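You operate a simulated robot arm through the tools that you are given. There is no shell and no other tool.

You are at the controls of a simulated robot arm. One attempt, no reset.

## Task
The belt carries a film. Set the lip and run the belt clean.
Fine: with the switch off turn the lip knob till the lip just touches; shut the roller flap before you switch on and start; hands off the rollers, pinch nothing; stop and switch off once the film is gone; work the switch with a clean, dry hand.

The check looks at the end state, three seconds after you hand in, the way a careful person would. Anything else that was tipped, shoved, dropped, spilled or broken makes it a failure.

## Robot
A 7-joint arm with a two-finger parallel gripper, fixed in place. Base frame: the origin is at the foot of the arm, x ahead of it, y to its left, z up. Readings come in mm, rad, newtons and seconds.
Its first joint turns from -2.897 to 2.897 rad. Payload 4.4 kg.
Tool frame: the origin (TCP) lies between the finger pads and is the grasp point; the fingertips stand 23 mm ahead of it; z points along the fingers, y is the line along which they close. The gripper opens to 94 mm. The fingers are 38 mm wide and 10 mm thick; the gripper's body (54 by 96 mm) begins 39 mm behind the TCP.
Orientation is told as [roll, pitch, yaw] about the base's x, y, z axes, in that order, counted from this pose: with the fingers straight down and closing along the base's y, the tool's x points along the base's -x, its y along +y and its z along -z.

## Interface
- The arm moves only by the tool nudge_tool. Its argument "targets" is text: rows parted by semicolons, each of 7 numbers parted by spaces: the shift along the tool's x, y, z in mm, then the turn, a rotation vector about the tool's x, y, z in rad, then the finger opening in mm, from 0 to 94. In form: dx dy dz ax ay az hand; .... A call has 1 to 20 rows; each row shifts and turns the commanded pose from where the row before left it, along the tool's axes as they then stand. A row lasts 0.2 s, in which the tool goes at most 50 mm and 0.15 rad; a call with a longer step from one row to the next is refused whole, and so is a gripper value outside its range. A pose out of reach is approached as far as the arm can. The call stops where the force on the tool passes 90 N (or 10 N more than at its start, if that is more) or the arm is blocked; 0.2 s more then pass. The fingers move at their own pace (about 72 mm/s each) and stop on an object; they squeeze with about 44 N. The grip force told is the motor's: it shows also when the fingers shut on nothing. Time passes only in rows, and 0.2 s behind the last, so rows that do not move let the fingers close. The reply holds the time, the measured pose of the TCP, the force on the tool along the base axes, the opening and the grip force, in the units named above and with some noise, with the torque about the TCP (base axes, N m) and any sound that the robot's microphone picked up, and new pictures: "views" is both (left out), scene, wrist or none.
- Cameras (640 x 400 px; columns grow to the right, rows downward): "scene" is fixed at [49, -500.7, 1424.5]; the picture's right is [0.35, -0.94, 0.00], its down [-0.42, -0.16, -0.89] and it looks along [0.83, 0.31, -0.45] (base axes); focal length 288 px, centre (320, 200). "wrist" rides on the gripper at [86, 16, -74] in the tool frame; the picture's right is [-0.18, 0.98, 0.00], its down [-0.58, -0.11, -0.81] and it looks along [-0.79, -0.15, 0.59] (tool axes); focal length 243 px, centre (320, 200).
- measure_at(camera, pixels): there is no depth. For up to 12 entries [column, row, z] of the newest picture of that camera ("zoom" is the newest enlarged one), the place [x, y] in the base frame at which the ray of that pixel passes the height z, good to about 2 mm. The clock stands still meanwhile.
- enlarge(camera, box): a new picture of the part [left, top, right, bottom] of that camera's present view, enlarged. The clock stands still meanwhile.
- close_job(): hands the job in; it is judged then, once.

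Unless the task says otherwise, let go and move clear before handing in.

The tools are called after "Request:" as a command line: name --argument value ..., lists and objects as JSON in quotes. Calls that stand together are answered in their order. nudge_tool: Moves the arm, as the interface text tells. Its arguments: {"type":"object","properties":{"targets":{"type":"string"},"views":{"type":"string","enum":["both","scene","wrist","none"]}},"required":["targets"]} The other tools are called the same way: measure_at (camera, pixels) gives the place at which the rays of pixels pass given heights; enlarge (camera, box) takes an enlarged picture of a part of a camera's view; close_job () hands the job in.

At the start:

```text
clock: 0.0
ee_pos: [731.7, 15.9, 1295.6]
tool_rot: [0.0, 0.0, 0.0]
contact_force: [0.2, 0.1, -0.2]
ft_torque: [0.01, 0.0, 0.01]
finger_gap: 93.9
grip_force: 0.0
```

scene: 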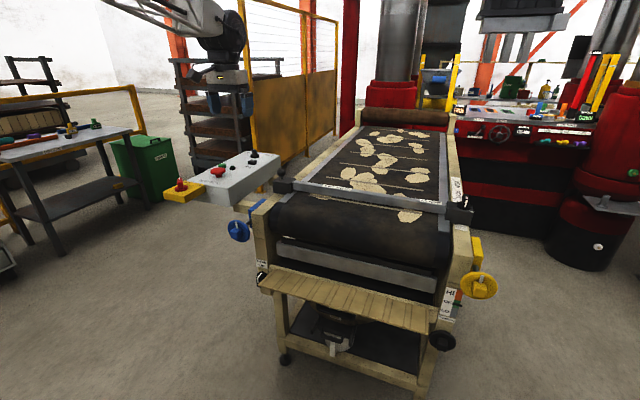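
wrist: 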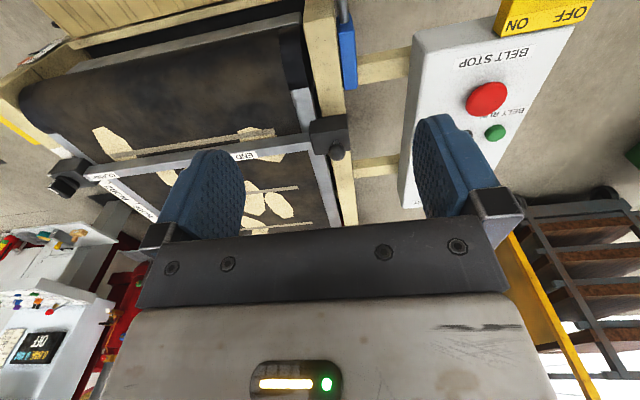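

The scene shows a belt with film patches, a control box at about (240,175) with a switch at (180,185), a blue knob at (238,230) and a yellow knob at (480,285). I'll zoom in on these parts first.

Request:
enlarge --camera "scene" --box '[150, 140, 310, 240]'

Request:
enlarge --camera "scene" --box '[400, 180, 560, 360]'

Request:
enlarge --camera "scene" --box '[230, 180, 490, 380]'

Request:
enlarge --camera "wrist" --box '[340, 0, 640, 200]'

Request:
enlarge --camera "wrist" --box '[0, 0, 360, 240]'

```text
4.00 times, centred on (230, 190) of scene
```

zoom: 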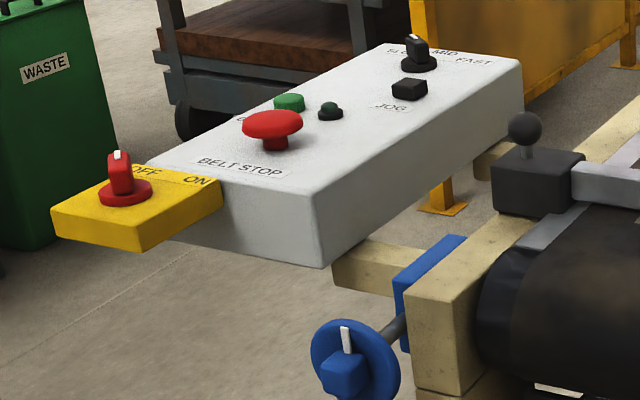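

```text
2.22 times, centred on (480, 270) of scene
```

zoom: 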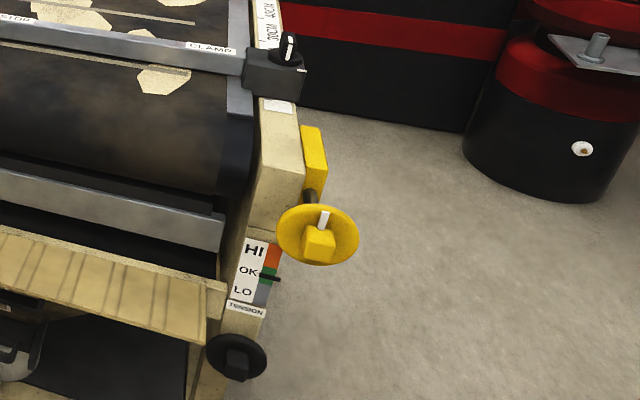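

```text
2.00 times, centred on (360, 280) of scene
```

zoom: 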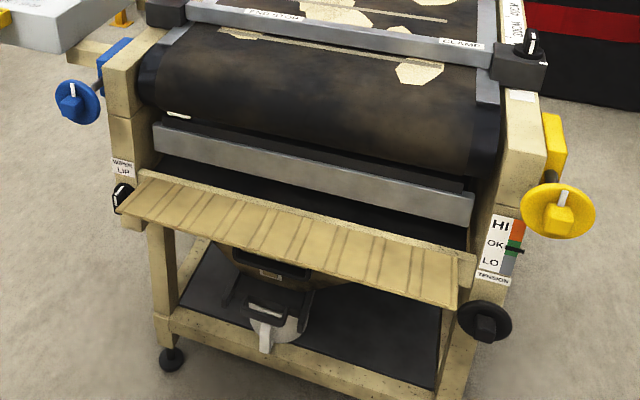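

```text
2.00 times, centred on (490, 100) of wrist
```

zoom: 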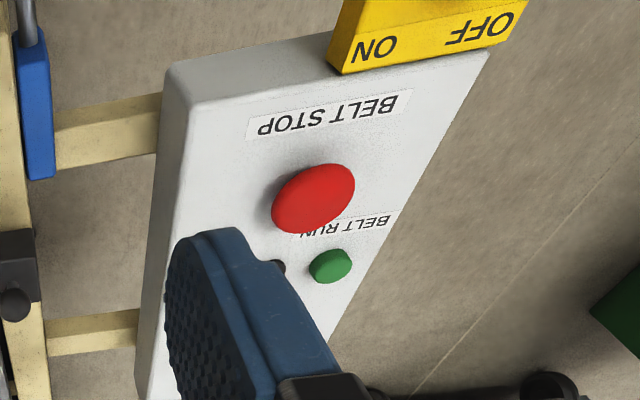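

```text
1.67 times, centred on (180, 120) of wrist
```

zoom: 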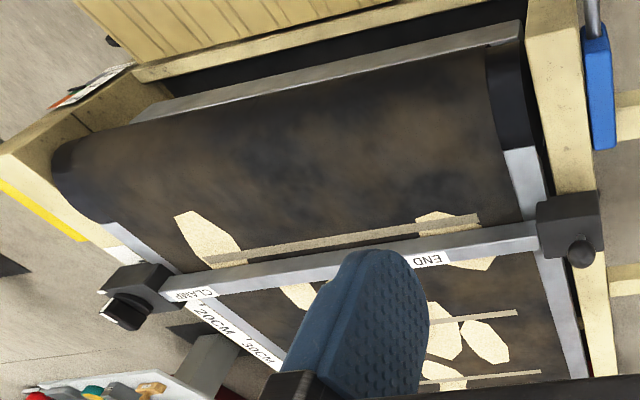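

The "wiper lip" label and a black knob sit near scene (262,278). I'll zoom in harder on the knob, the lip gap and the flap.

Request:
enlarge --camera "scene" --box '[245, 250, 309, 290]'

Request:
enlarge --camera "scene" --box '[260, 225, 340, 275]'

Request:
enlarge --camera "scene" --box '[380, 240, 476, 300]'

Request:
enlarge --camera "scene" --box '[270, 290, 430, 390]'

Request:
enlarge --camera "scene" --box '[290, 100, 490, 225]'

Request:
enlarge --camera "scene" --box '[430, 20, 640, 150]'

Request:
enlarge --camera "scene" --box '[160, 165, 224, 205]'

Request:
enlarge --camera "scene" --box '[0, 50, 160, 150]'

```text
10.00 times, centred on (277, 270) of scene
```

zoom: 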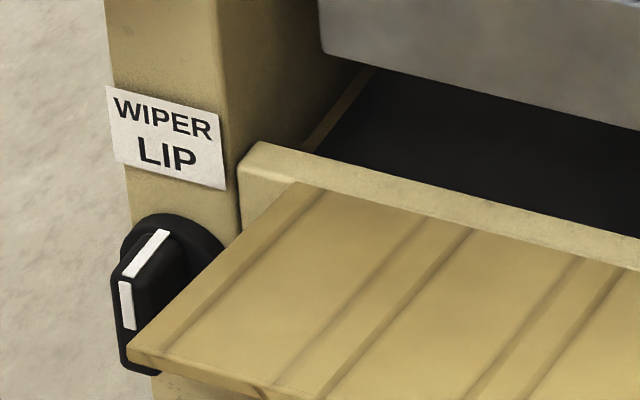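

```text
8.00 times, centred on (300, 250) of scene
```

zoom: 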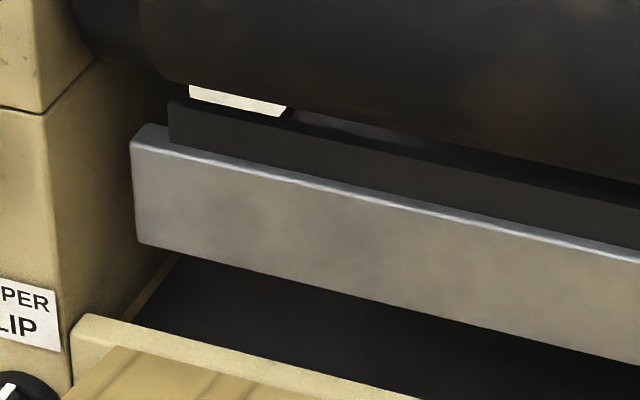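

```text
6.67 times, centred on (428, 270) of scene
```

zoom: 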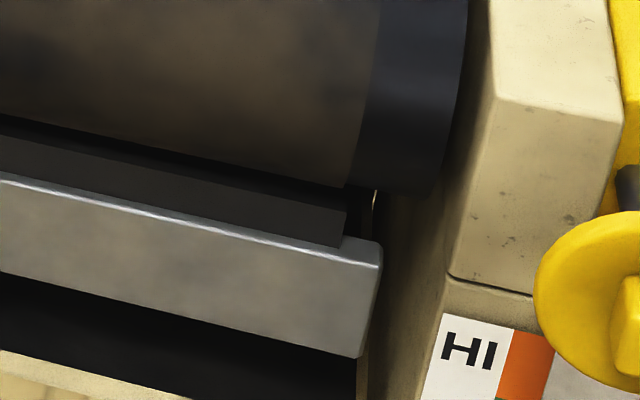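

```text
4.00 times, centred on (350, 340) of scene
```

zoom: 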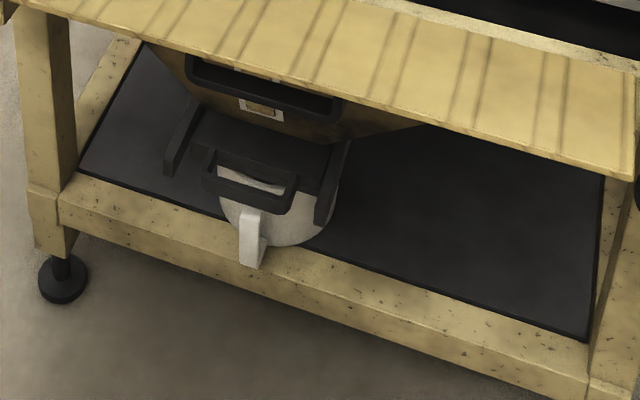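

```text
3.20 times, centred on (390, 162) of scene
```

zoom: 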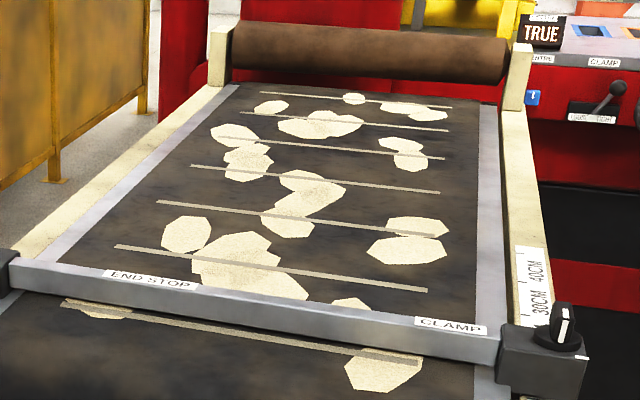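

```text
3.05 times, centred on (535, 85) of scene
```

zoom: 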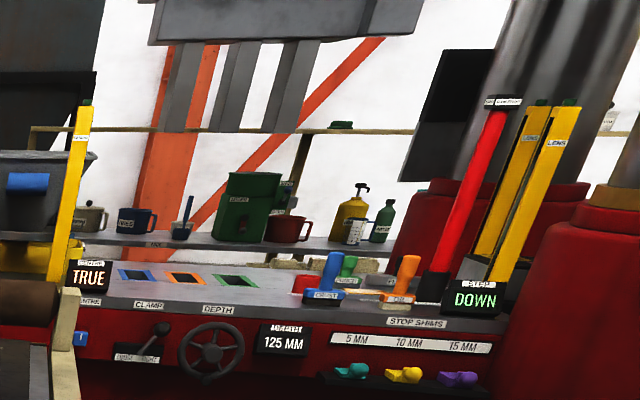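

```text
10.00 times, centred on (192, 185) of scene
```

zoom: 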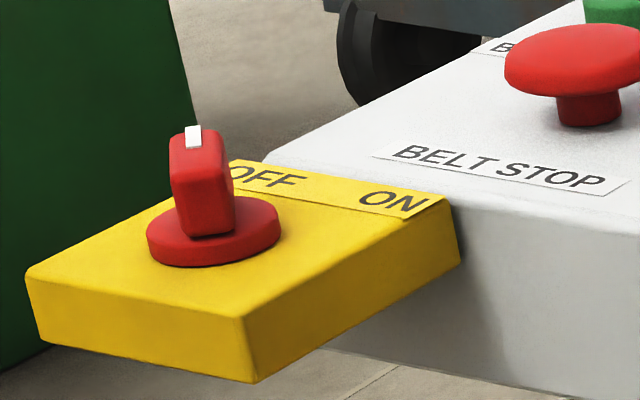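

```text
4.00 times, centred on (80, 100) of scene
```

zoom: 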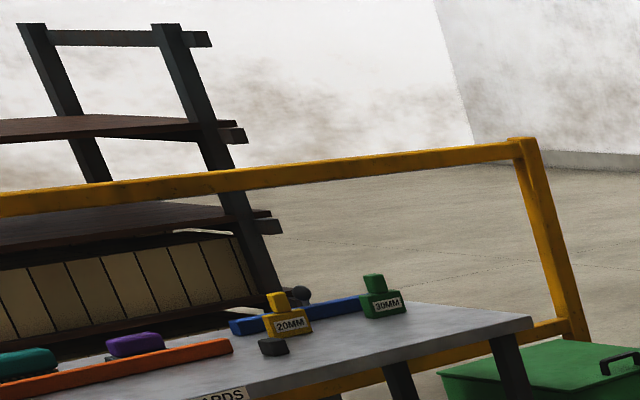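

I need heights, so I'll triangulate the shared features in both cameras: red stop button at scene (218,171) / wrist (486,97), and the green button at scene (222,165) / wrist (495,133).

Request:
measure_at --camera "scene" --pixels '[[218, 171, 800], [218, 171, 900], [218, 171, 1000], [222, 165.5, 900], [222, 165.5, 1000], [180, 186, 800], [180, 186, 900], [180, 186, 1000], [262, 278, 600], [262, 278, 700], [262, 278, 800], [282, 187, 900]]'

Request:
measure_at --camera "wrist" --pixels '[[486, 97, 800], [486, 97, 900], [486, 97, 1000], [495, 133, 900], [495, 133, 1000], [337, 150, 900], [337, 150, 1000], [70, 185, 900], [70, 185, 1000], [345, 60, 800], [345, 60, 900], [325, 136, 900]]'

```text
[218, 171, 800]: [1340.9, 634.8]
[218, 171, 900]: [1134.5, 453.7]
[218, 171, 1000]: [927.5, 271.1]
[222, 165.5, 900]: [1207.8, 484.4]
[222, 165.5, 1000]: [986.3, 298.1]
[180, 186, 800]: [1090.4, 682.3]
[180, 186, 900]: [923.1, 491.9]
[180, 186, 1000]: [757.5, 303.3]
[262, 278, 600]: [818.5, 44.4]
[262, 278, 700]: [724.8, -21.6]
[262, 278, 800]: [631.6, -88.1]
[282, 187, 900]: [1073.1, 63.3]
```

```text
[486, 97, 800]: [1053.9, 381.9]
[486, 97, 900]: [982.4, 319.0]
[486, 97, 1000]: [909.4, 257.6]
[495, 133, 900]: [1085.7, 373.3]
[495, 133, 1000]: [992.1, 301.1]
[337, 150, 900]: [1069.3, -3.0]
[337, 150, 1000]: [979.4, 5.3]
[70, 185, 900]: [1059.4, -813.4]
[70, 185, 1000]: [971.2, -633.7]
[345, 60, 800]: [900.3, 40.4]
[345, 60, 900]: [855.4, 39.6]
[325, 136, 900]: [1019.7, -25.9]
```

The stop button works out near (900, 250, 1013) and the lip knob near (725, -20, 700). I'll back the arm off and lower it so the wrist camera faces the machine's front.

Request:
nudge_tool --targets "40 0 0 0 0 0 94; 40 0 0 0 0 0 94; 40 0 0 0 0 0 94; 40 0 0 0 0 0 94; 40 0 0 0 0 0 94; 40 0 0 0 0 0 94; 40 0 0 0 0 0 94; 40 0 0 0 0 0 94; 0 0 40 0 0 0 94; 0 0 40 0 0 0 94; 0 0 40 0 0 0 94; 0 0 40 0 0 0 94; 0 0 40 0 0 0 94; 0 0 40 0 0 0 94"

```text
clock: 3.0
ee_pos: [411.8, 14.7, 1053.6]
tool_rot: [-0.002, 0.0, 0.0]
contact_force: [0.3, 0.0, 0.2]
ft_torque: [0.02, -0.01, 0.0]
finger_gap: 94.0
grip_force: 0.2
```

scene: 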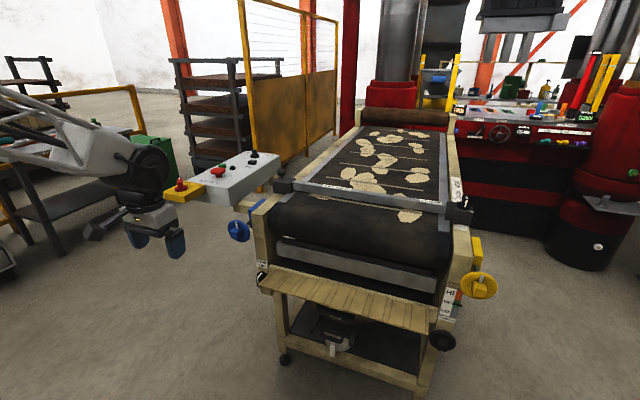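
wrist: 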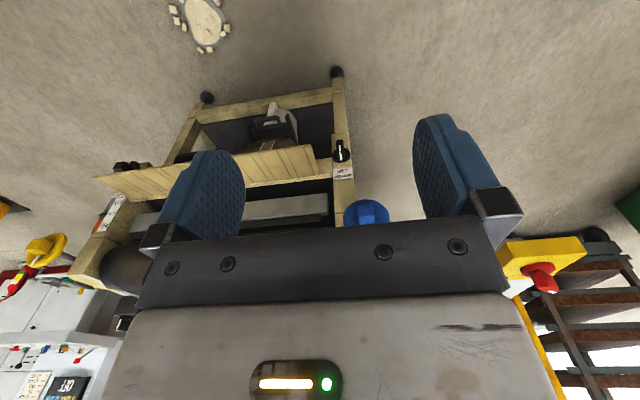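

The wrist picture (upside down) now shows the lip knob at (341,150), the flap, and the red switch at (543,277). I'll triangulate with the scene camera and zoom in on both.

Request:
measure_at --camera "wrist" --pixels '[[341, 150, 600], [341, 150, 700], [341, 150, 800], [543, 277, 900], [543, 277, 980], [543, 277, 1000], [308, 146, 700], [318, 172, 700], [94, 178, 700], [337, 72, 100], [366, 213, 800], [366, 213, 900]]'

Request:
enlarge --camera "wrist" --box '[260, 90, 420, 230]'

Request:
enlarge --camera "wrist" --box '[480, 220, 608, 300]'

Request:
enlarge --camera "wrist" --box '[70, 100, 350, 275]'

```text
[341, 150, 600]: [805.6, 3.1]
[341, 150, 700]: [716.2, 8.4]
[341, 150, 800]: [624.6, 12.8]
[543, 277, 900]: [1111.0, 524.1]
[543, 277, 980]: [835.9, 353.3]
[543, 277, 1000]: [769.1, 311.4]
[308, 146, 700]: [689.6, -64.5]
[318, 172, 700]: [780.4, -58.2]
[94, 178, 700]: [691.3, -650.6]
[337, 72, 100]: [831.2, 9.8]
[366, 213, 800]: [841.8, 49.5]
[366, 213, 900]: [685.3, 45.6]
```

```text
2.86 times, centred on (340, 160) of wrist
```

zoom: 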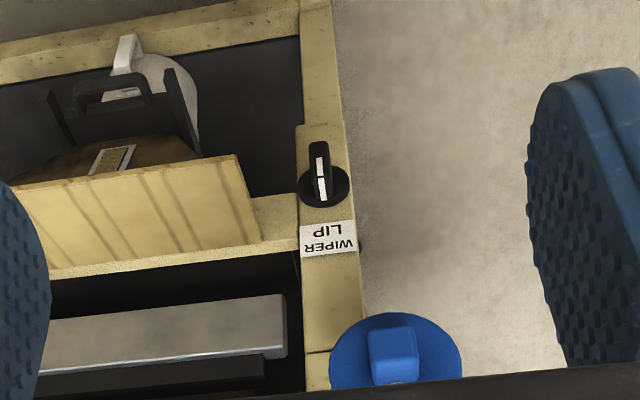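

```text
5.00 times, centred on (544, 260) of wrist
```

zoom: 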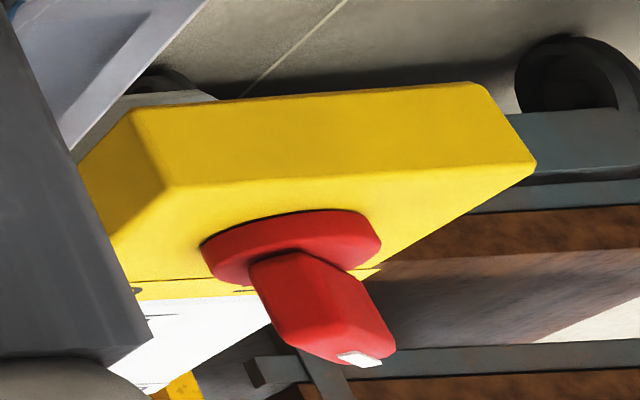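

```text
2.29 times, centred on (210, 188) of wrist
```

zoom: 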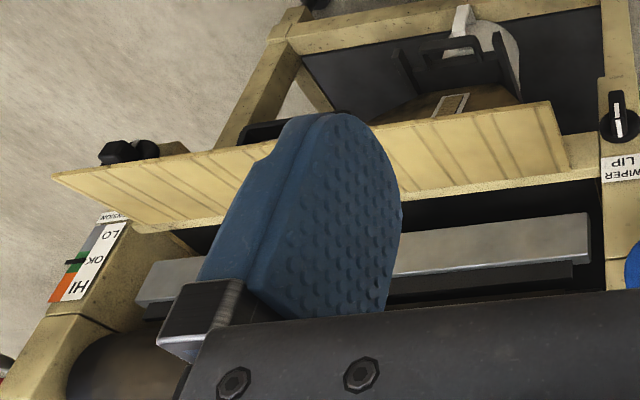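

The knob comes out near (758, 6, 658) on a front face looking towards -x, with the flap hanging open beside it from about y = -64. I'll measure more features, then lower and tilt the wrist for a level look at the lip and roller.

Request:
measure_at --camera "scene" --pixels '[[257.7, 285.5, 600], [257.7, 285.5, 700], [416, 335, 600], [416, 335, 700], [238, 230, 800], [238, 230, 900], [270.5, 264.5, 700], [270.5, 264.5, 800], [478, 286, 800], [478, 286, 900], [442, 341, 600], [442, 341, 700]]'

Request:
nudge_tool --targets "0 -40 40 0 0 0 94; 0 -40 40 0 0 0 94; 0 -40 40 0 0 0 94; 0 -40 40 0 0 0 94; 0 0 20 0 -0.126 0 94; 0 0 0 0 -0.126 0 94; 0 0 0 0 -0.126 0 94; 0 0 0 0 -0.126 0 94; 0 0 0 0 -0.126 0 94; 0 0 0 0 0 0 94"

```text
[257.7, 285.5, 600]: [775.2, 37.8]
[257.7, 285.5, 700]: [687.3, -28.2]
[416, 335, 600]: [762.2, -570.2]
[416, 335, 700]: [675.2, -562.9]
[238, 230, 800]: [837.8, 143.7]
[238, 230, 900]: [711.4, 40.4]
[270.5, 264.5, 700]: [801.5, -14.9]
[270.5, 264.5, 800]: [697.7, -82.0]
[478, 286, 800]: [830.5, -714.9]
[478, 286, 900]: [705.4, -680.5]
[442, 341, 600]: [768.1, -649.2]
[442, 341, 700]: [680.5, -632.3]
```

```text
refused: row 1 steps farther than a row can; nothing moved
```

The diagonal step was over 50 mm, so I'll repeat the move with smaller steps.

Request:
nudge_tool --targets "0 -33 33 0 0 0 94; 0 -33 33 0 0 0 94; 0 -33 33 0 0 0 94; 0 -33 33 0 0 0 94; 0 -33 33 0 0 0 94; 0 0 20 0 -0.126 0 94; 0 0 0 0 -0.126 0 94; 0 0 0 0 -0.126 0 94; 0 0 0 0 -0.126 0 94; 0 0 0 0 -0.126 0 94; 0 0 0 0 0 0 94"

```text
clock: 5.4
ee_pos: [411.3, -147.1, 868.0]
tool_rot: [0.003, -0.625, -0.002]
contact_force: [0.4, 0.4, 4.3]
ft_torque: [0.01, 0.14, 0.0]
finger_gap: 94.2
grip_force: 0.2
```

scene: 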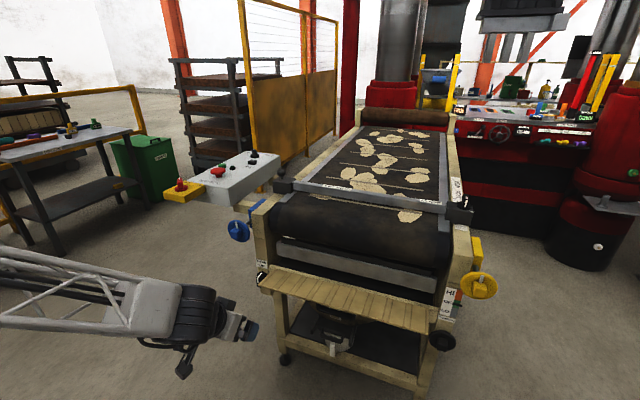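
wrist: 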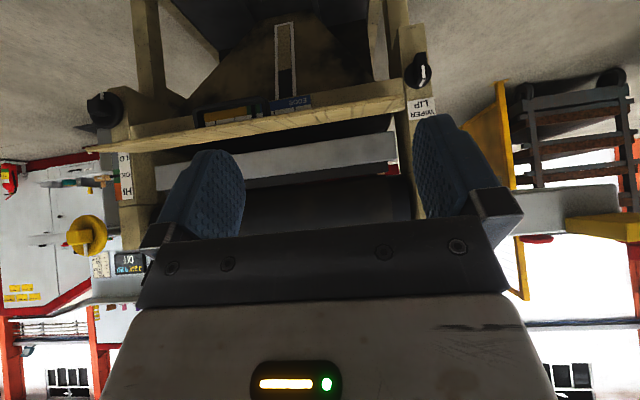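

The wrist camera now sees the roller, lip and flap almost level, with the lip at about (320,165). I'll enlarge the lip gap, the knob at (417,75) and the flap.

Request:
enlarge --camera "wrist" --box '[230, 110, 430, 235]'

Request:
enlarge --camera "wrist" --box '[370, 30, 450, 120]'

Request:
enlarge --camera "wrist" --box '[80, 0, 440, 225]'

Request:
measure_at --camera "wrist" --pixels '[[417, 75, 650], [417, 75, 700], [417, 75, 750], [408, 100, 700], [408, 100, 750], [408, 100, 770], [85, 150, 750], [398, 150, 780], [398, 135, 780]]'

```text
3.20 times, centred on (330, 172) of wrist
```

zoom: 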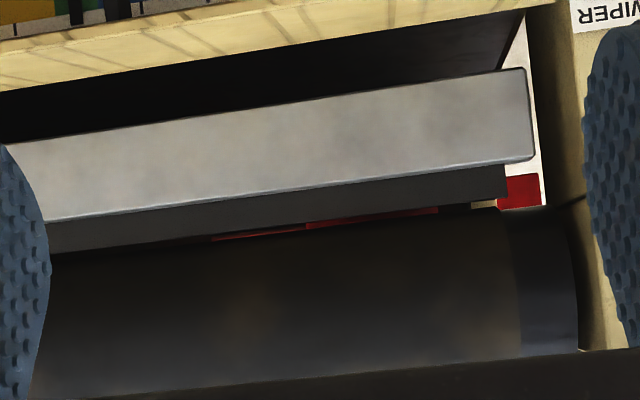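

```text
4.44 times, centred on (410, 75) of wrist
```

zoom: 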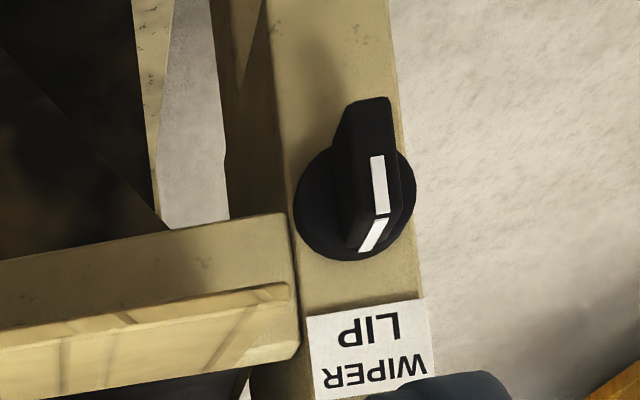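

```text
1.78 times, centred on (260, 112) of wrist
```

zoom: 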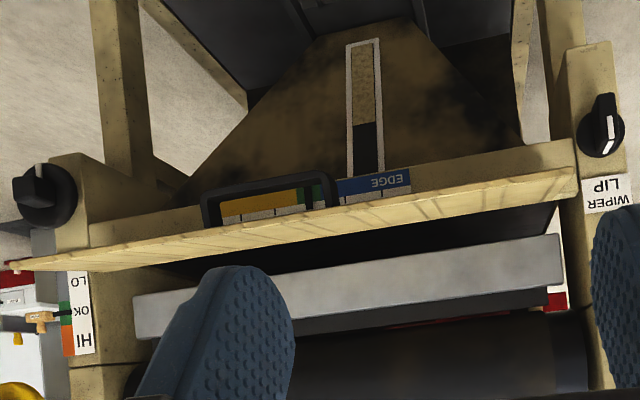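

```text
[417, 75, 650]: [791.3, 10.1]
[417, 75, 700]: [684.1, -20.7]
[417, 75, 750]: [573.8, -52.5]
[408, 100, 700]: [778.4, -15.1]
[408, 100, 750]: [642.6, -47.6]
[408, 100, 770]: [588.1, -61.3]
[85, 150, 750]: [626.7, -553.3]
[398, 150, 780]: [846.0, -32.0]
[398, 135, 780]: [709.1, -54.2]
```

There's a gauge marked "EDGE" at wrist (300,105) under the flap bar. I'll zoom in on it.

Request:
enlarge --camera "wrist" --box '[185, 75, 325, 140]'

Request:
enlarge --camera "wrist" --box '[330, 160, 420, 200]'

Request:
enlarge --camera "wrist" --box '[60, 80, 180, 220]'

```text
4.57 times, centred on (255, 108) of wrist
```

zoom: 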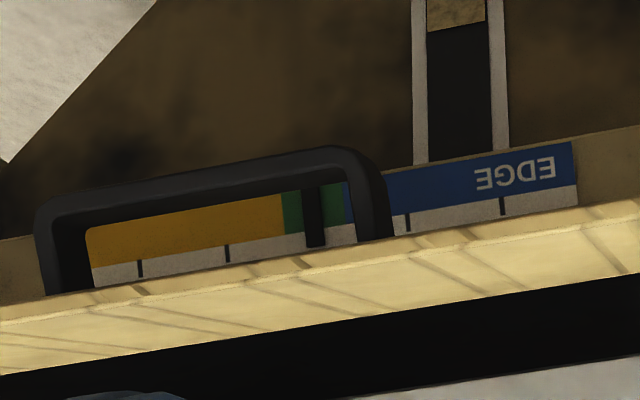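

```text
7.11 times, centred on (375, 180) of wrist
```

zoom: 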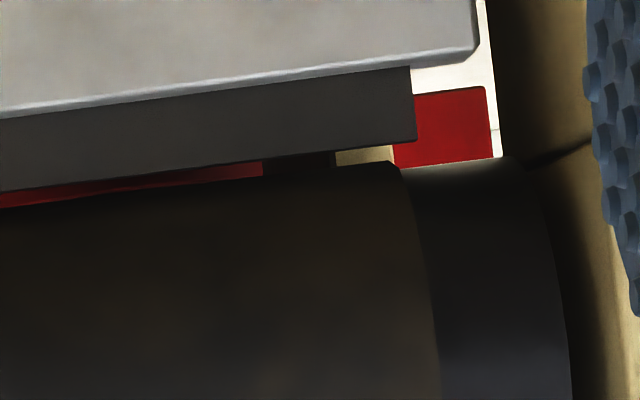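

```text
2.86 times, centred on (120, 150) of wrist
```

zoom: 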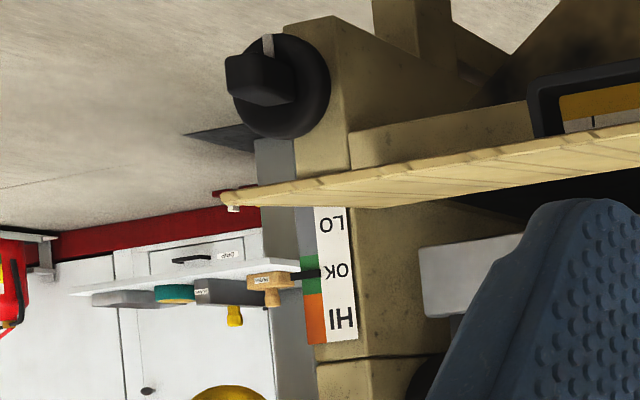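

The tension reads OK and the edge gauge is in the green, so those stay alone. The lip has a visible see-through gap at wrist (375,180). Next I'll triangulate the knob bar's front top corner and front face, and the flap corners.

Request:
measure_at --camera "scene" --pixels '[[257.5, 278, 640], [257.5, 278, 660], [257.5, 278, 680], [257.5, 278, 700], [261.5, 273, 660], [261.5, 273, 680], [261.5, 273, 700], [257.7, 285.5, 720], [257.7, 285.5, 740], [257.7, 285.5, 760], [416, 335, 740], [416, 335, 760]]'

Request:
measure_at --camera "wrist" --pixels '[[423.1, 78.4, 640], [423.1, 78.4, 660], [423.1, 78.4, 680], [423.1, 78.4, 700], [420, 84, 660], [420, 84, 680], [420, 84, 700], [403.5, 95, 720], [403.5, 95, 740], [403.5, 95, 760], [82, 150, 740], [82, 150, 760]]'

```text
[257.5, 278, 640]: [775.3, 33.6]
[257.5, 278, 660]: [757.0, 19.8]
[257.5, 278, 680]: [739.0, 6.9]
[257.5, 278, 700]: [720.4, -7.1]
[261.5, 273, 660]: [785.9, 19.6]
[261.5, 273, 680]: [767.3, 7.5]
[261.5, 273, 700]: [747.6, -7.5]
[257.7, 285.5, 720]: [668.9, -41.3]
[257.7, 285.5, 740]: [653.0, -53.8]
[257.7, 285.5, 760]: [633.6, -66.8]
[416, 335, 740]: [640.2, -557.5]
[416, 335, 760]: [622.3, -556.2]
```

```text
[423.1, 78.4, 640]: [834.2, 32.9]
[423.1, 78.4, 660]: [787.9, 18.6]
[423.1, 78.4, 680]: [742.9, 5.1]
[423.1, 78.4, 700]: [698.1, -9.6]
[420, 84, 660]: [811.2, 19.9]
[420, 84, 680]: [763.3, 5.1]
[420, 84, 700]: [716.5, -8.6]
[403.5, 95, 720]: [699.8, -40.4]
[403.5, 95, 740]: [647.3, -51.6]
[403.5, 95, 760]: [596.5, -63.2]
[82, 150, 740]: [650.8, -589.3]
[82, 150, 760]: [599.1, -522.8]
```

The knob bar spans about x 737–766 and z 641–682, centred at y ≈ 5, with its pointer up. The flap's free edge is near x 645, z 745, so I'll turn the tool to face +x with the camera below, clear of the flap, and line up in front of the knob.

Request:
nudge_tool --targets "0 0 0 0 -0.1185 0 80; 0 0 0 0 -0.1185 0 70; 0 0 0 0 -0.1185 0 60; 0 0 0 0 -0.1185 0 60; 0 0 0 0 -0.1185 0 60; 0 0 0 0 -0.1185 0 60; 0 0 0 0 -0.1185 0 60; 0 0 0 0 -0.1185 0 60; 29.6 21.7 20 0 0 0 60; 29.6 21.7 20 0 0 0 60; 29.6 21.7 20 0 0 0 60; 29.6 21.7 20 0 0 0 60; 29.6 21.7 20 0 0 0 60; 29.6 21.7 20 0 0 0 60; 29.6 21.7 20 0 0 0 60; 0 0 0 0 0 0 60"

```text
clock: 8.8
ee_pos: [544.9, -81.6, 723.5]
tool_rot: [1.531, -1.51, -1.506]
contact_force: [-0.6, -0.8, -0.7]
ft_torque: [0.01, 0.0, -0.01]
finger_gap: 59.9
grip_force: 0.0
out of reach, approached as far as the arm can: row 11, 12, 13, 14, 15
```

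scene: 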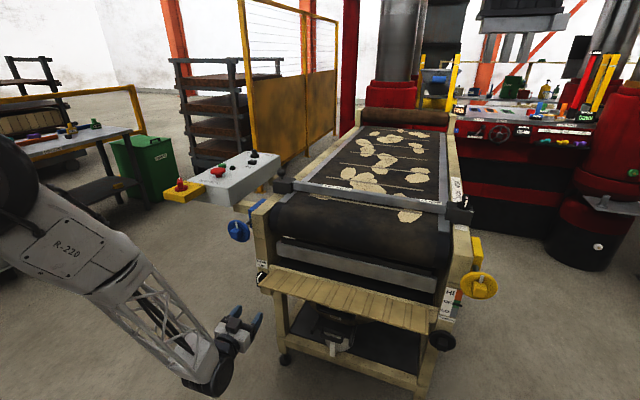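
wrist: 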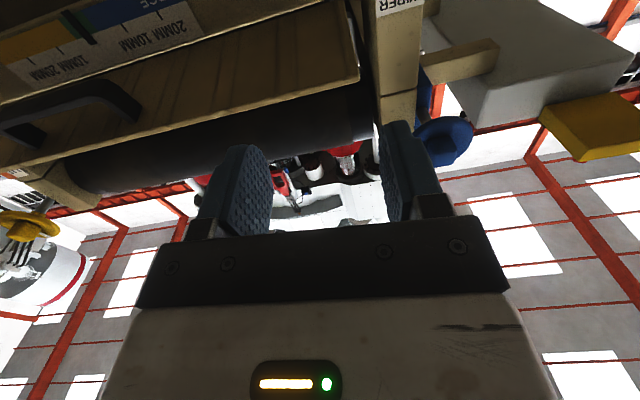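

The level hand pose was out of reach, stopping at (545, -82, 723) because the wrist bend ran out. I'll pitch the hand back to about 63° from vertical and check whether that is reachable before going near the knob.

Request:
nudge_tool --targets "0 0 -20 0 0.12 0 60; 0 0 -20 0 0.12 0 60; 0 0 0 0 0.12 0 60; 0 0 0 0 0.11 0 60; 0 0 0 0 0 0 60"

```text
clock: 10.0
ee_pos: [505.2, -82.1, 727.0]
tool_rot: [0.108, -1.098, -0.082]
contact_force: [0.3, -0.7, 0.2]
ft_torque: [0.0, 0.02, 0.02]
finger_gap: 59.9
grip_force: 0.0
```

scene: 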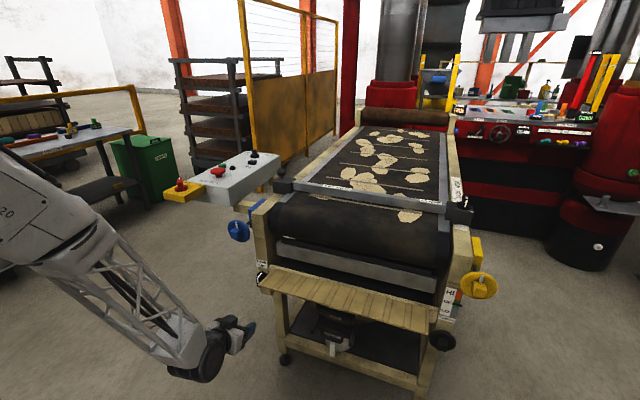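
wrist: 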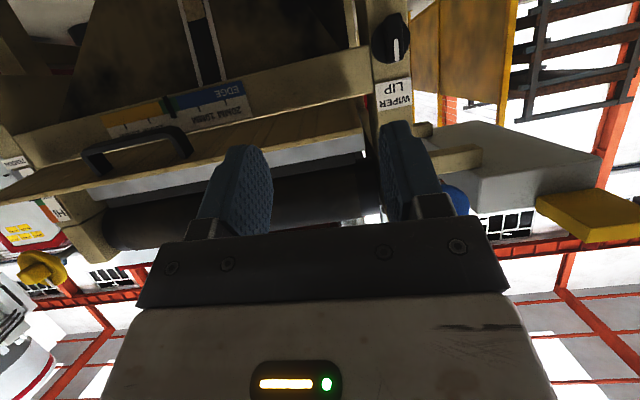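

The tilted pose is reachable, and a dark handle on the flap underside shows at wrist (140,145). I'll straighten the small roll/yaw error, slide left to y ≈ 6, and advance towards the knob while staying clear of the flap's left end.

Request:
nudge_tool --targets "0 30 0 0.035 0 -0.037 60; 0 30 0 0 0 0 60; 0 28 0 0 0 0 60; -15 0 25 0 0 0 60; -15 0 25 0 0 0 60; -16 0 25 0 0 0 60; 0 0 20 0 0 0 60; 0 0 0 0 0 0 60"

```text
clock: 11.8
ee_pos: [600.0, -79.8, 727.1]
tool_rot: [-0.005, -1.099, 0.011]
contact_force: [0.1, -0.4, -0.3]
ft_torque: [-0.01, -0.03, 0.04]
finger_gap: 60.2
grip_force: 0.0
out of reach, approached as far as the arm can: row 1, 2, 3, 4, 5, 6
```

scene: 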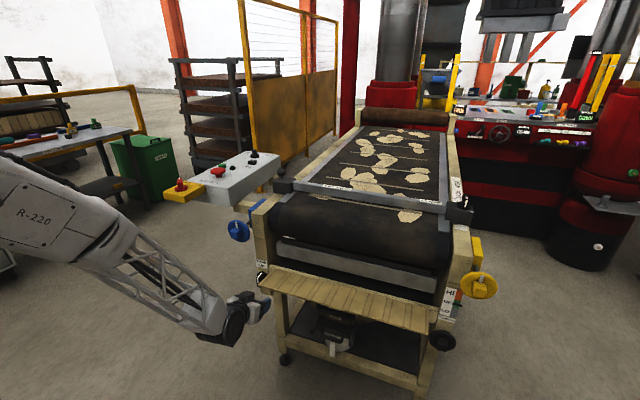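
wrist: 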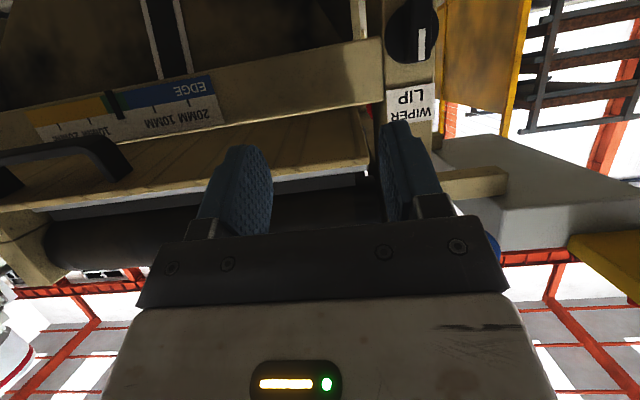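

The sideways move was limited at short radius, and the tool is now at (600, -80, 727). I'll try shifting left from here, where the arm is more stretched.

Request:
nudge_tool --targets "0 20 -6 0 0 0 60; 0 20 0 0 0 0 60; 0 20 0 0 0 0 60; 0 26 0 0 0 0 60; 0 0 0 0 0 0 60"

```text
clock: 13.0
ee_pos: [580.2, -69.4, 729.0]
tool_rot: [-0.007, -1.1, 0.025]
contact_force: [-0.4, -0.4, -0.6]
ft_torque: [-0.01, -0.03, -0.01]
finger_gap: 60.0
grip_force: 0.0
out of reach, approached as far as the arm can: row 1, 2, 3, 4
```

scene: 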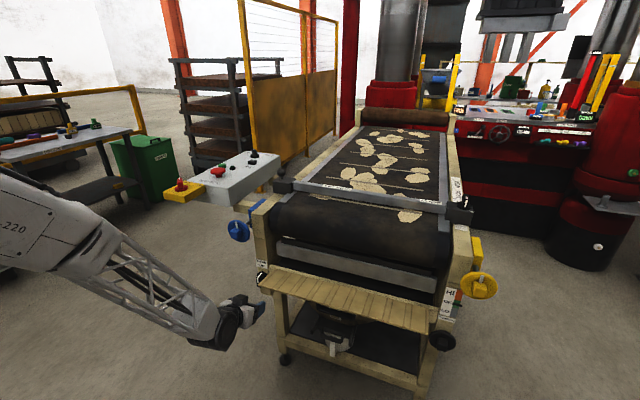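
wrist: 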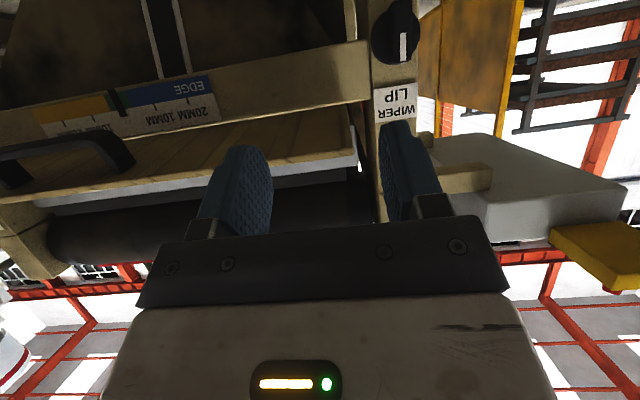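

The arm is near a joint limit at this tilt. I'll ease the tilt back to about 0.7 rad, move to y ≈ 6, and then find out how much tilt is available further out.

Request:
nudge_tool --targets "0 0 0 0 0.1 0 60; 0 0 0 0 0.1 0 60; 0 0 0 0 0.1 0 60; 0 0 0 0 0.1 0 60; 0 20 0 0 0 0 60; 0 20 0 0 0 0 60; 0 20 0 0 0 0 60; 0 15 0 0 0 0 60; 0 0 0 0 0 0 60"

```text
clock: 15.0
ee_pos: [581.7, -2.0, 732.3]
tool_rot: [0.012, -0.696, -0.001]
contact_force: [0.4, 0.1, 0.6]
ft_torque: [0.03, 0.01, -0.01]
finger_gap: 59.8
grip_force: 0.0
out of reach, approached as far as the arm can: row 8
```

scene: 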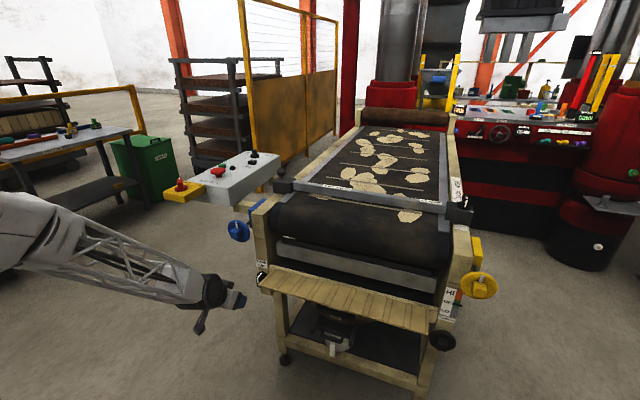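
wrist: 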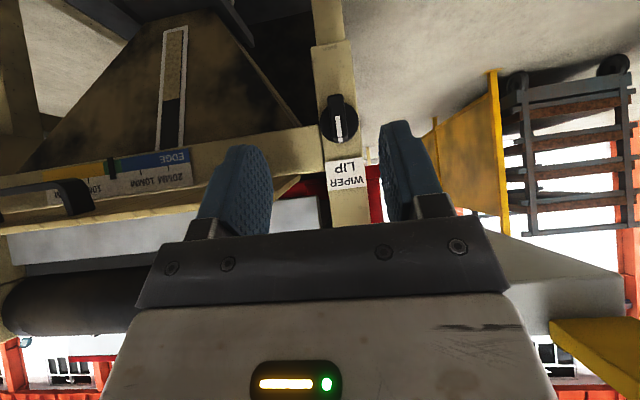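

At tilt 0.7 and y = -2 I'm again at a limit for +y. I'll go a little further out in x and test whether +y opens up there, staying short of the flap's free edge.

Request:
nudge_tool --targets "-15 0 13 0 0 0 60; -15 0 13 0 0 0 60; -8 0 6 0 0 0 60; 0 8 0 0 0 0 60; 0 0 0 0 0 0 60"

```text
clock: 16.2
ee_pos: [630.1, 1.0, 735.3]
tool_rot: [0.013, -0.695, 0.002]
contact_force: [0.0, -0.3, 0.4]
ft_torque: [-0.02, -0.02, 0.03]
finger_gap: 60.0
grip_force: 0.0
out of reach, approached as far as the arm can: row 4
```

scene: 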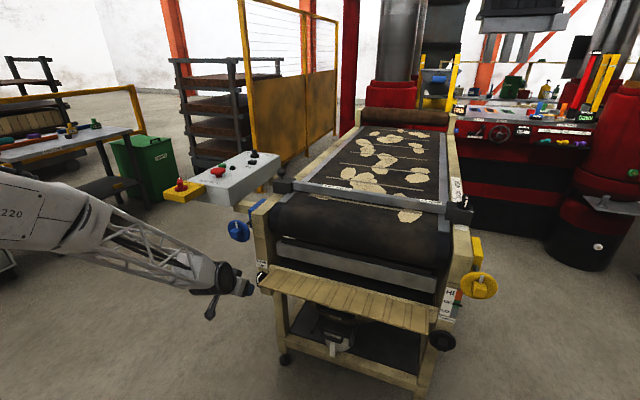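
wrist: 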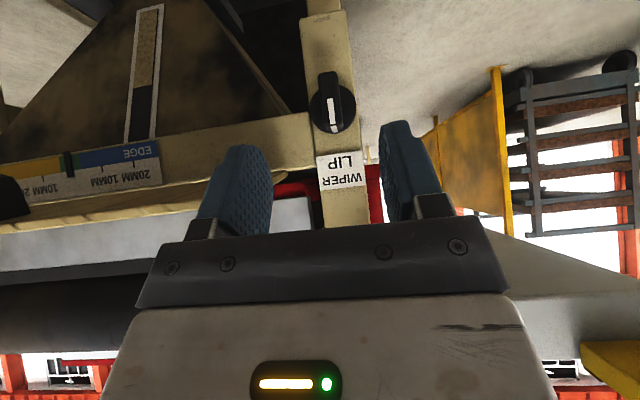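

The limit seems tied to how the joints wound up during the earlier blocked moves. I'll unwind by going back to the straight-down pose higher up, and then come in again along y ≈ 6.

Request:
nudge_tool --targets "0 0 -40 0 0.1 0 60; 0 0 -40 0 0.1 0 60; 0 0 -40 0 0.1 0 60; 0 0 -40 0 0.1 0 60; 0 0 -40 0 0.1 0 60; 0 0 -40 0 0.1 0 60; 0 0 -40 0 0.095 0 60; 0 0 -30 0 0 0 60; 0 10 -10 0 0 0 60; 0 0 0 0 0 0 60"

```text
clock: 18.4
ee_pos: [531.3, 11.4, 916.2]
tool_rot: [0.002, -0.28, -0.003]
contact_force: [0.3, -0.4, 0.9]
ft_torque: [-0.03, -0.01, -0.04]
finger_gap: 59.9
grip_force: 0.0
out of reach, approached as far as the arm can: row 4, 5, 6, 7
```

scene: 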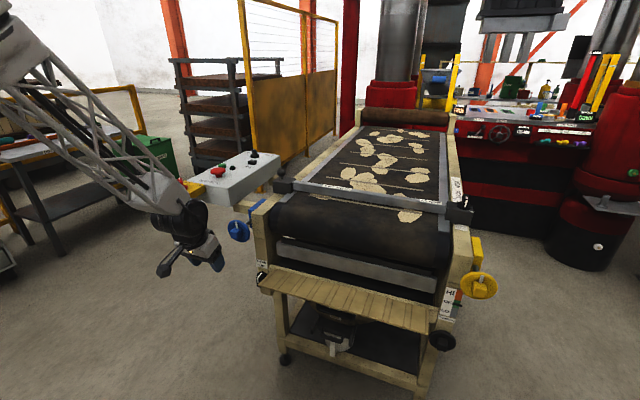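
wrist: 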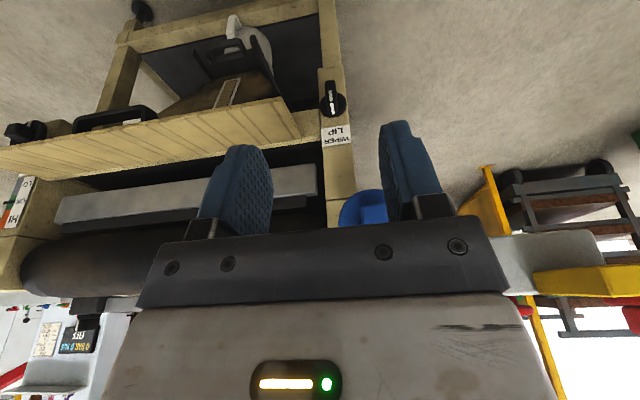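

Partly unwound: now (531, 11, 916), tilt 0.28. I'll carry on up to the earlier clear pose with zero tilt.

Request:
nudge_tool --targets "0 0 -40 0 0 0 60; 0 0 -40 0 0 0 60; 0 0 -40 0 0.07 0 60; 0 0 -40 0 0.07 0 60; 0 0 -40 0 0.07 0 60; 0 0 -40 0 0.07 0 60; 0 0 -40 0 0 0 60; 0 0 -40 0 0 0 60; 0 0 0 0 0 0 60"

```text
clock: 20.4
ee_pos: [480.8, 8.5, 1232.5]
tool_rot: [-0.001, 0.0, 0.002]
contact_force: [0.0, 0.1, 0.1]
ft_torque: [-0.02, -0.01, -0.01]
finger_gap: 60.1
grip_force: 0.0
```

scene: 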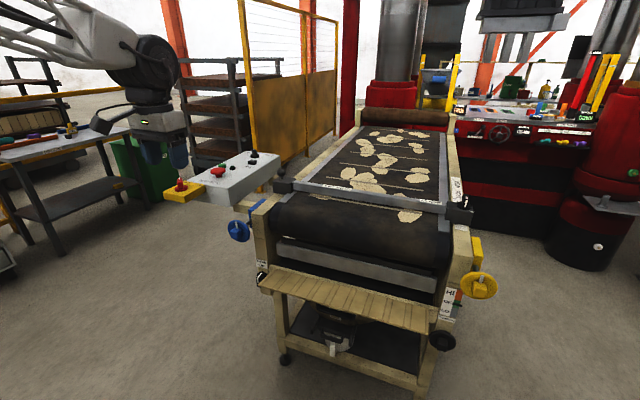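
wrist: 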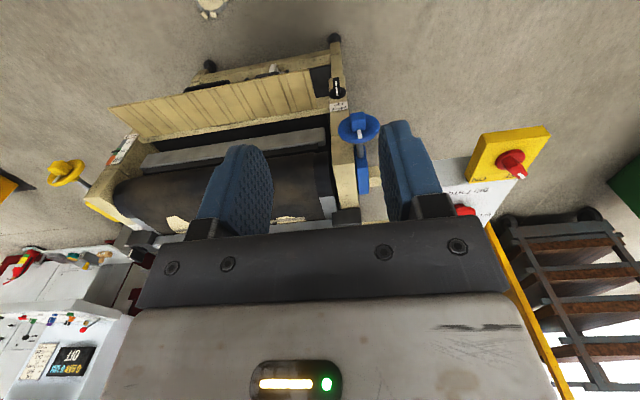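

All square again at (481, 8, 1232). I'll tilt to 0.84 rad up here, then descend along y ≈ 6, further out in x.

Request:
nudge_tool --targets "0 0 0 0 -0.12 0 60; 0 0 0 0 -0.12 0 60; 0 0 0 0 -0.12 0 60; 0 0 0 0 -0.12 0 60; 0 0 0 0 -0.12 0 60; 0 0 0 0 -0.12 0 60; 0 0 0 0 -0.12 0 60; 19 0 40 0 0 0 60; 19 0 40 0 0 0 60; 19 0 40 0 0 0 60; 19 0 40 0 0 0 60; 19 0 40 0 0 0 60; 19 0 40 0 0 0 60; 19 0 40 0 0 0 60; 0 0 0 0 0 0 60"

Request:
enlarge --camera "scene" --box '[160, 165, 224, 205]'

```text
clock: 23.6
ee_pos: [602.0, 9.8, 946.9]
tool_rot: [-0.001, -0.841, -0.001]
contact_force: [-0.3, -0.9, 0.4]
ft_torque: [0.07, -0.01, 0.01]
finger_gap: 60.2
grip_force: 0.1
```

scene: 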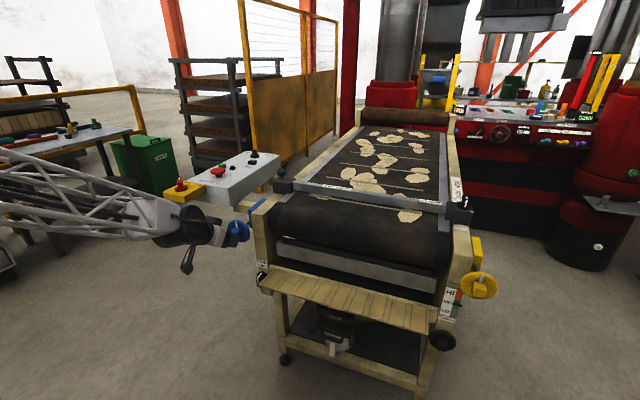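
wrist: 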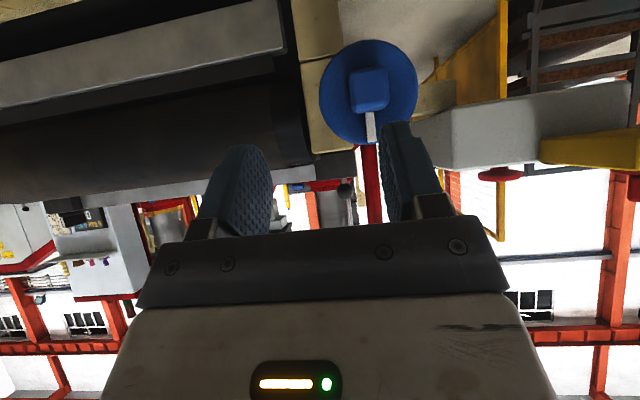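

```text
10.00 times, centred on (192, 185) of scene
```

zoom: 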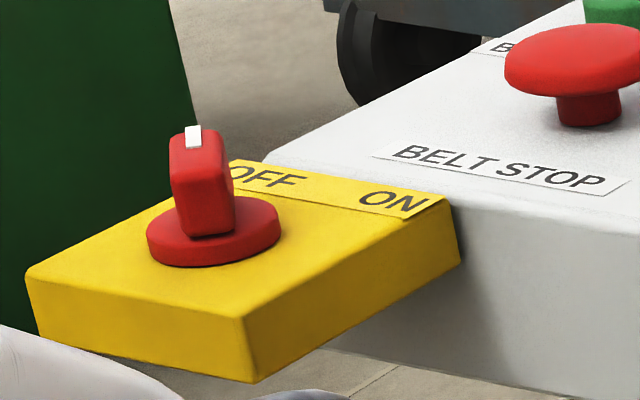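

Everything was reached this time: (602, 10, 947) with tilt 0.84. I'll keep descending in front of the blue wheel towards the knob's height.

Request:
nudge_tool --targets "28 0 28 0 0 0 60; 28 0 28 0 0 0 60; 28 0 28 0 0 0 60; 28 0 28 0 0 0 60; 28 0 28 0 0 0 60; 0 0 0 0 0 0 60"

```text
clock: 25.0
ee_pos: [605.7, 2.2, 783.8]
tool_rot: [0.2, -0.786, -0.37]
contact_force: [0.5, 1.4, 0.3]
ft_torque: [0.0, 0.04, -0.07]
finger_gap: 60.3
grip_force: 0.0
out of reach, approached as far as the arm can: row 3, 4, 5
```

scene: 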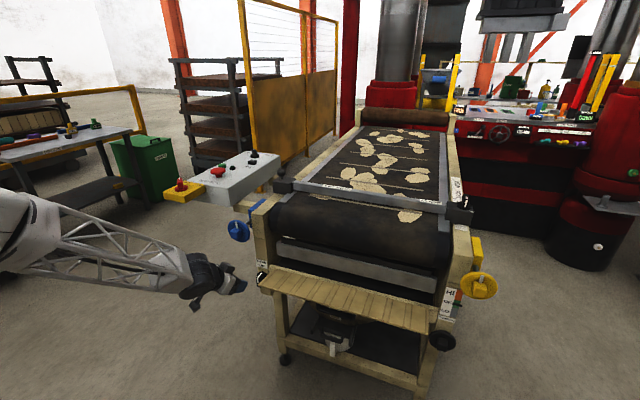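
wrist: 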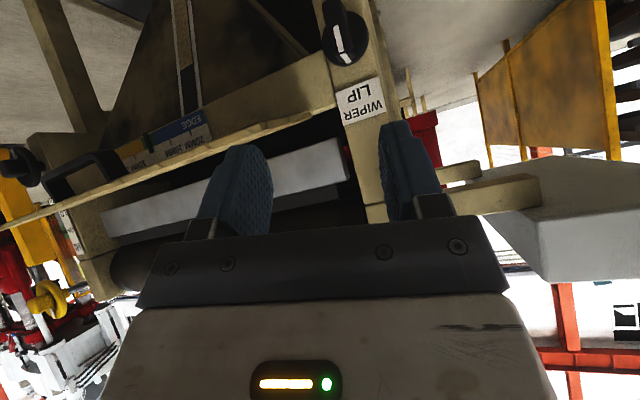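

The deviation is almost purely a twist about the tool axis (~0.26 rad), so the last wrist joint is at its stop on the negative-twist side. Twisting positively, with the camera swinging to the free left side, should release it. I'll twist +0.5, then tilt towards level.

Request:
nudge_tool --targets "0 0 0 -0.064 0.0126 -0.062 60; 0 0 0 0 0 0.125 60; 0 0 0 0 0 0.125 60; 0 0 0 0 0 0.125 60; 0 0 0 0 0 0.125 60; 0 0 0 -0.077 -0.092 0 60; 0 0 0 -0.077 -0.092 0 60; 0 0 0 -0.077 -0.092 0 60; 0 0 0 -0.077 -0.092 0 60; 0 0 0 -0.077 -0.092 0 60; 0 0 0 0 0 0 60"

```text
clock: 27.4
ee_pos: [550.3, 172.8, 942.2]
tool_rot: [0.967, -0.986, -0.928]
contact_force: [0.1, -1.5, -1.3]
ft_torque: [0.02, 0.0, 0.01]
finger_gap: 60.0
grip_force: 0.1
out of reach, approached as far as the arm can: row 1, 2, 3, 4, 5, 6, 7, 8, 9, 10
```

scene: 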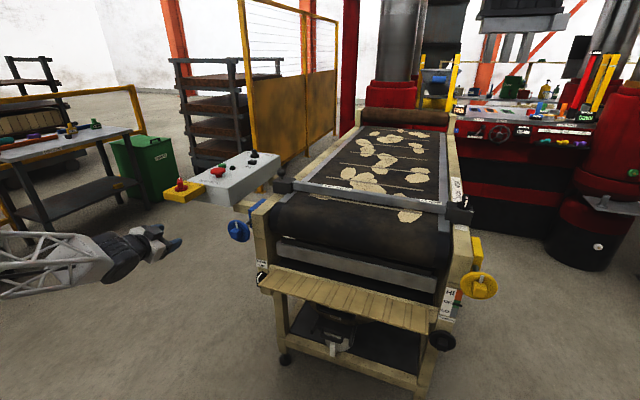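
wrist: 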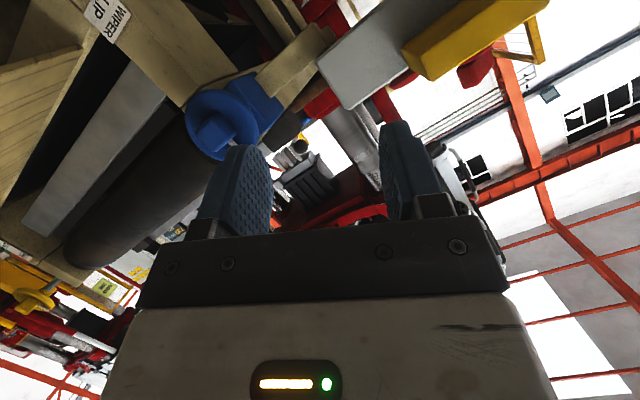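

The arm drifted to (550, 173, 942) while blocked, which is clear of everything but not useful. I'll return to the straight-down pose and test which way the last joint has room, before relying on that theory.

Request:
nudge_tool --targets "0 0 -20 0.0383 0.1199 -0.0328 60; 0 0 -20 0.0383 0.1199 -0.0328 60; 0 0 -20 0.0383 0.1199 -0.0328 60; 0 0 -20 0.0383 0.1199 -0.0328 60; 0 0 -20 0.0383 0.1199 -0.0328 60; 0 0 -20 0.0383 0.1199 -0.0328 60; 0 0 -20 0.0383 0.1199 -0.0328 60; 0 0 -20 0.0383 0.1199 -0.0328 60; 0 0 -20 0.0383 0.1199 -0.0328 60; 0 0 -20 0.0383 0.1199 -0.0328 60; 0 0 0 0 0 0 60" --views "scene"

```text
clock: 29.8
ee_pos: [433.9, 146.4, 1066.0]
tool_rot: [0.073, -0.142, -0.007]
contact_force: [0.9, -0.4, -0.4]
ft_torque: [-0.01, -0.02, 0.01]
finger_gap: 59.9
grip_force: 0.1
out of reach, approached as far as the arm can: row 6, 7
```

scene: 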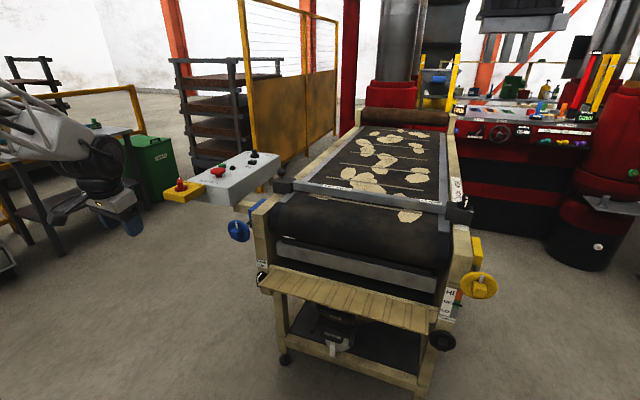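

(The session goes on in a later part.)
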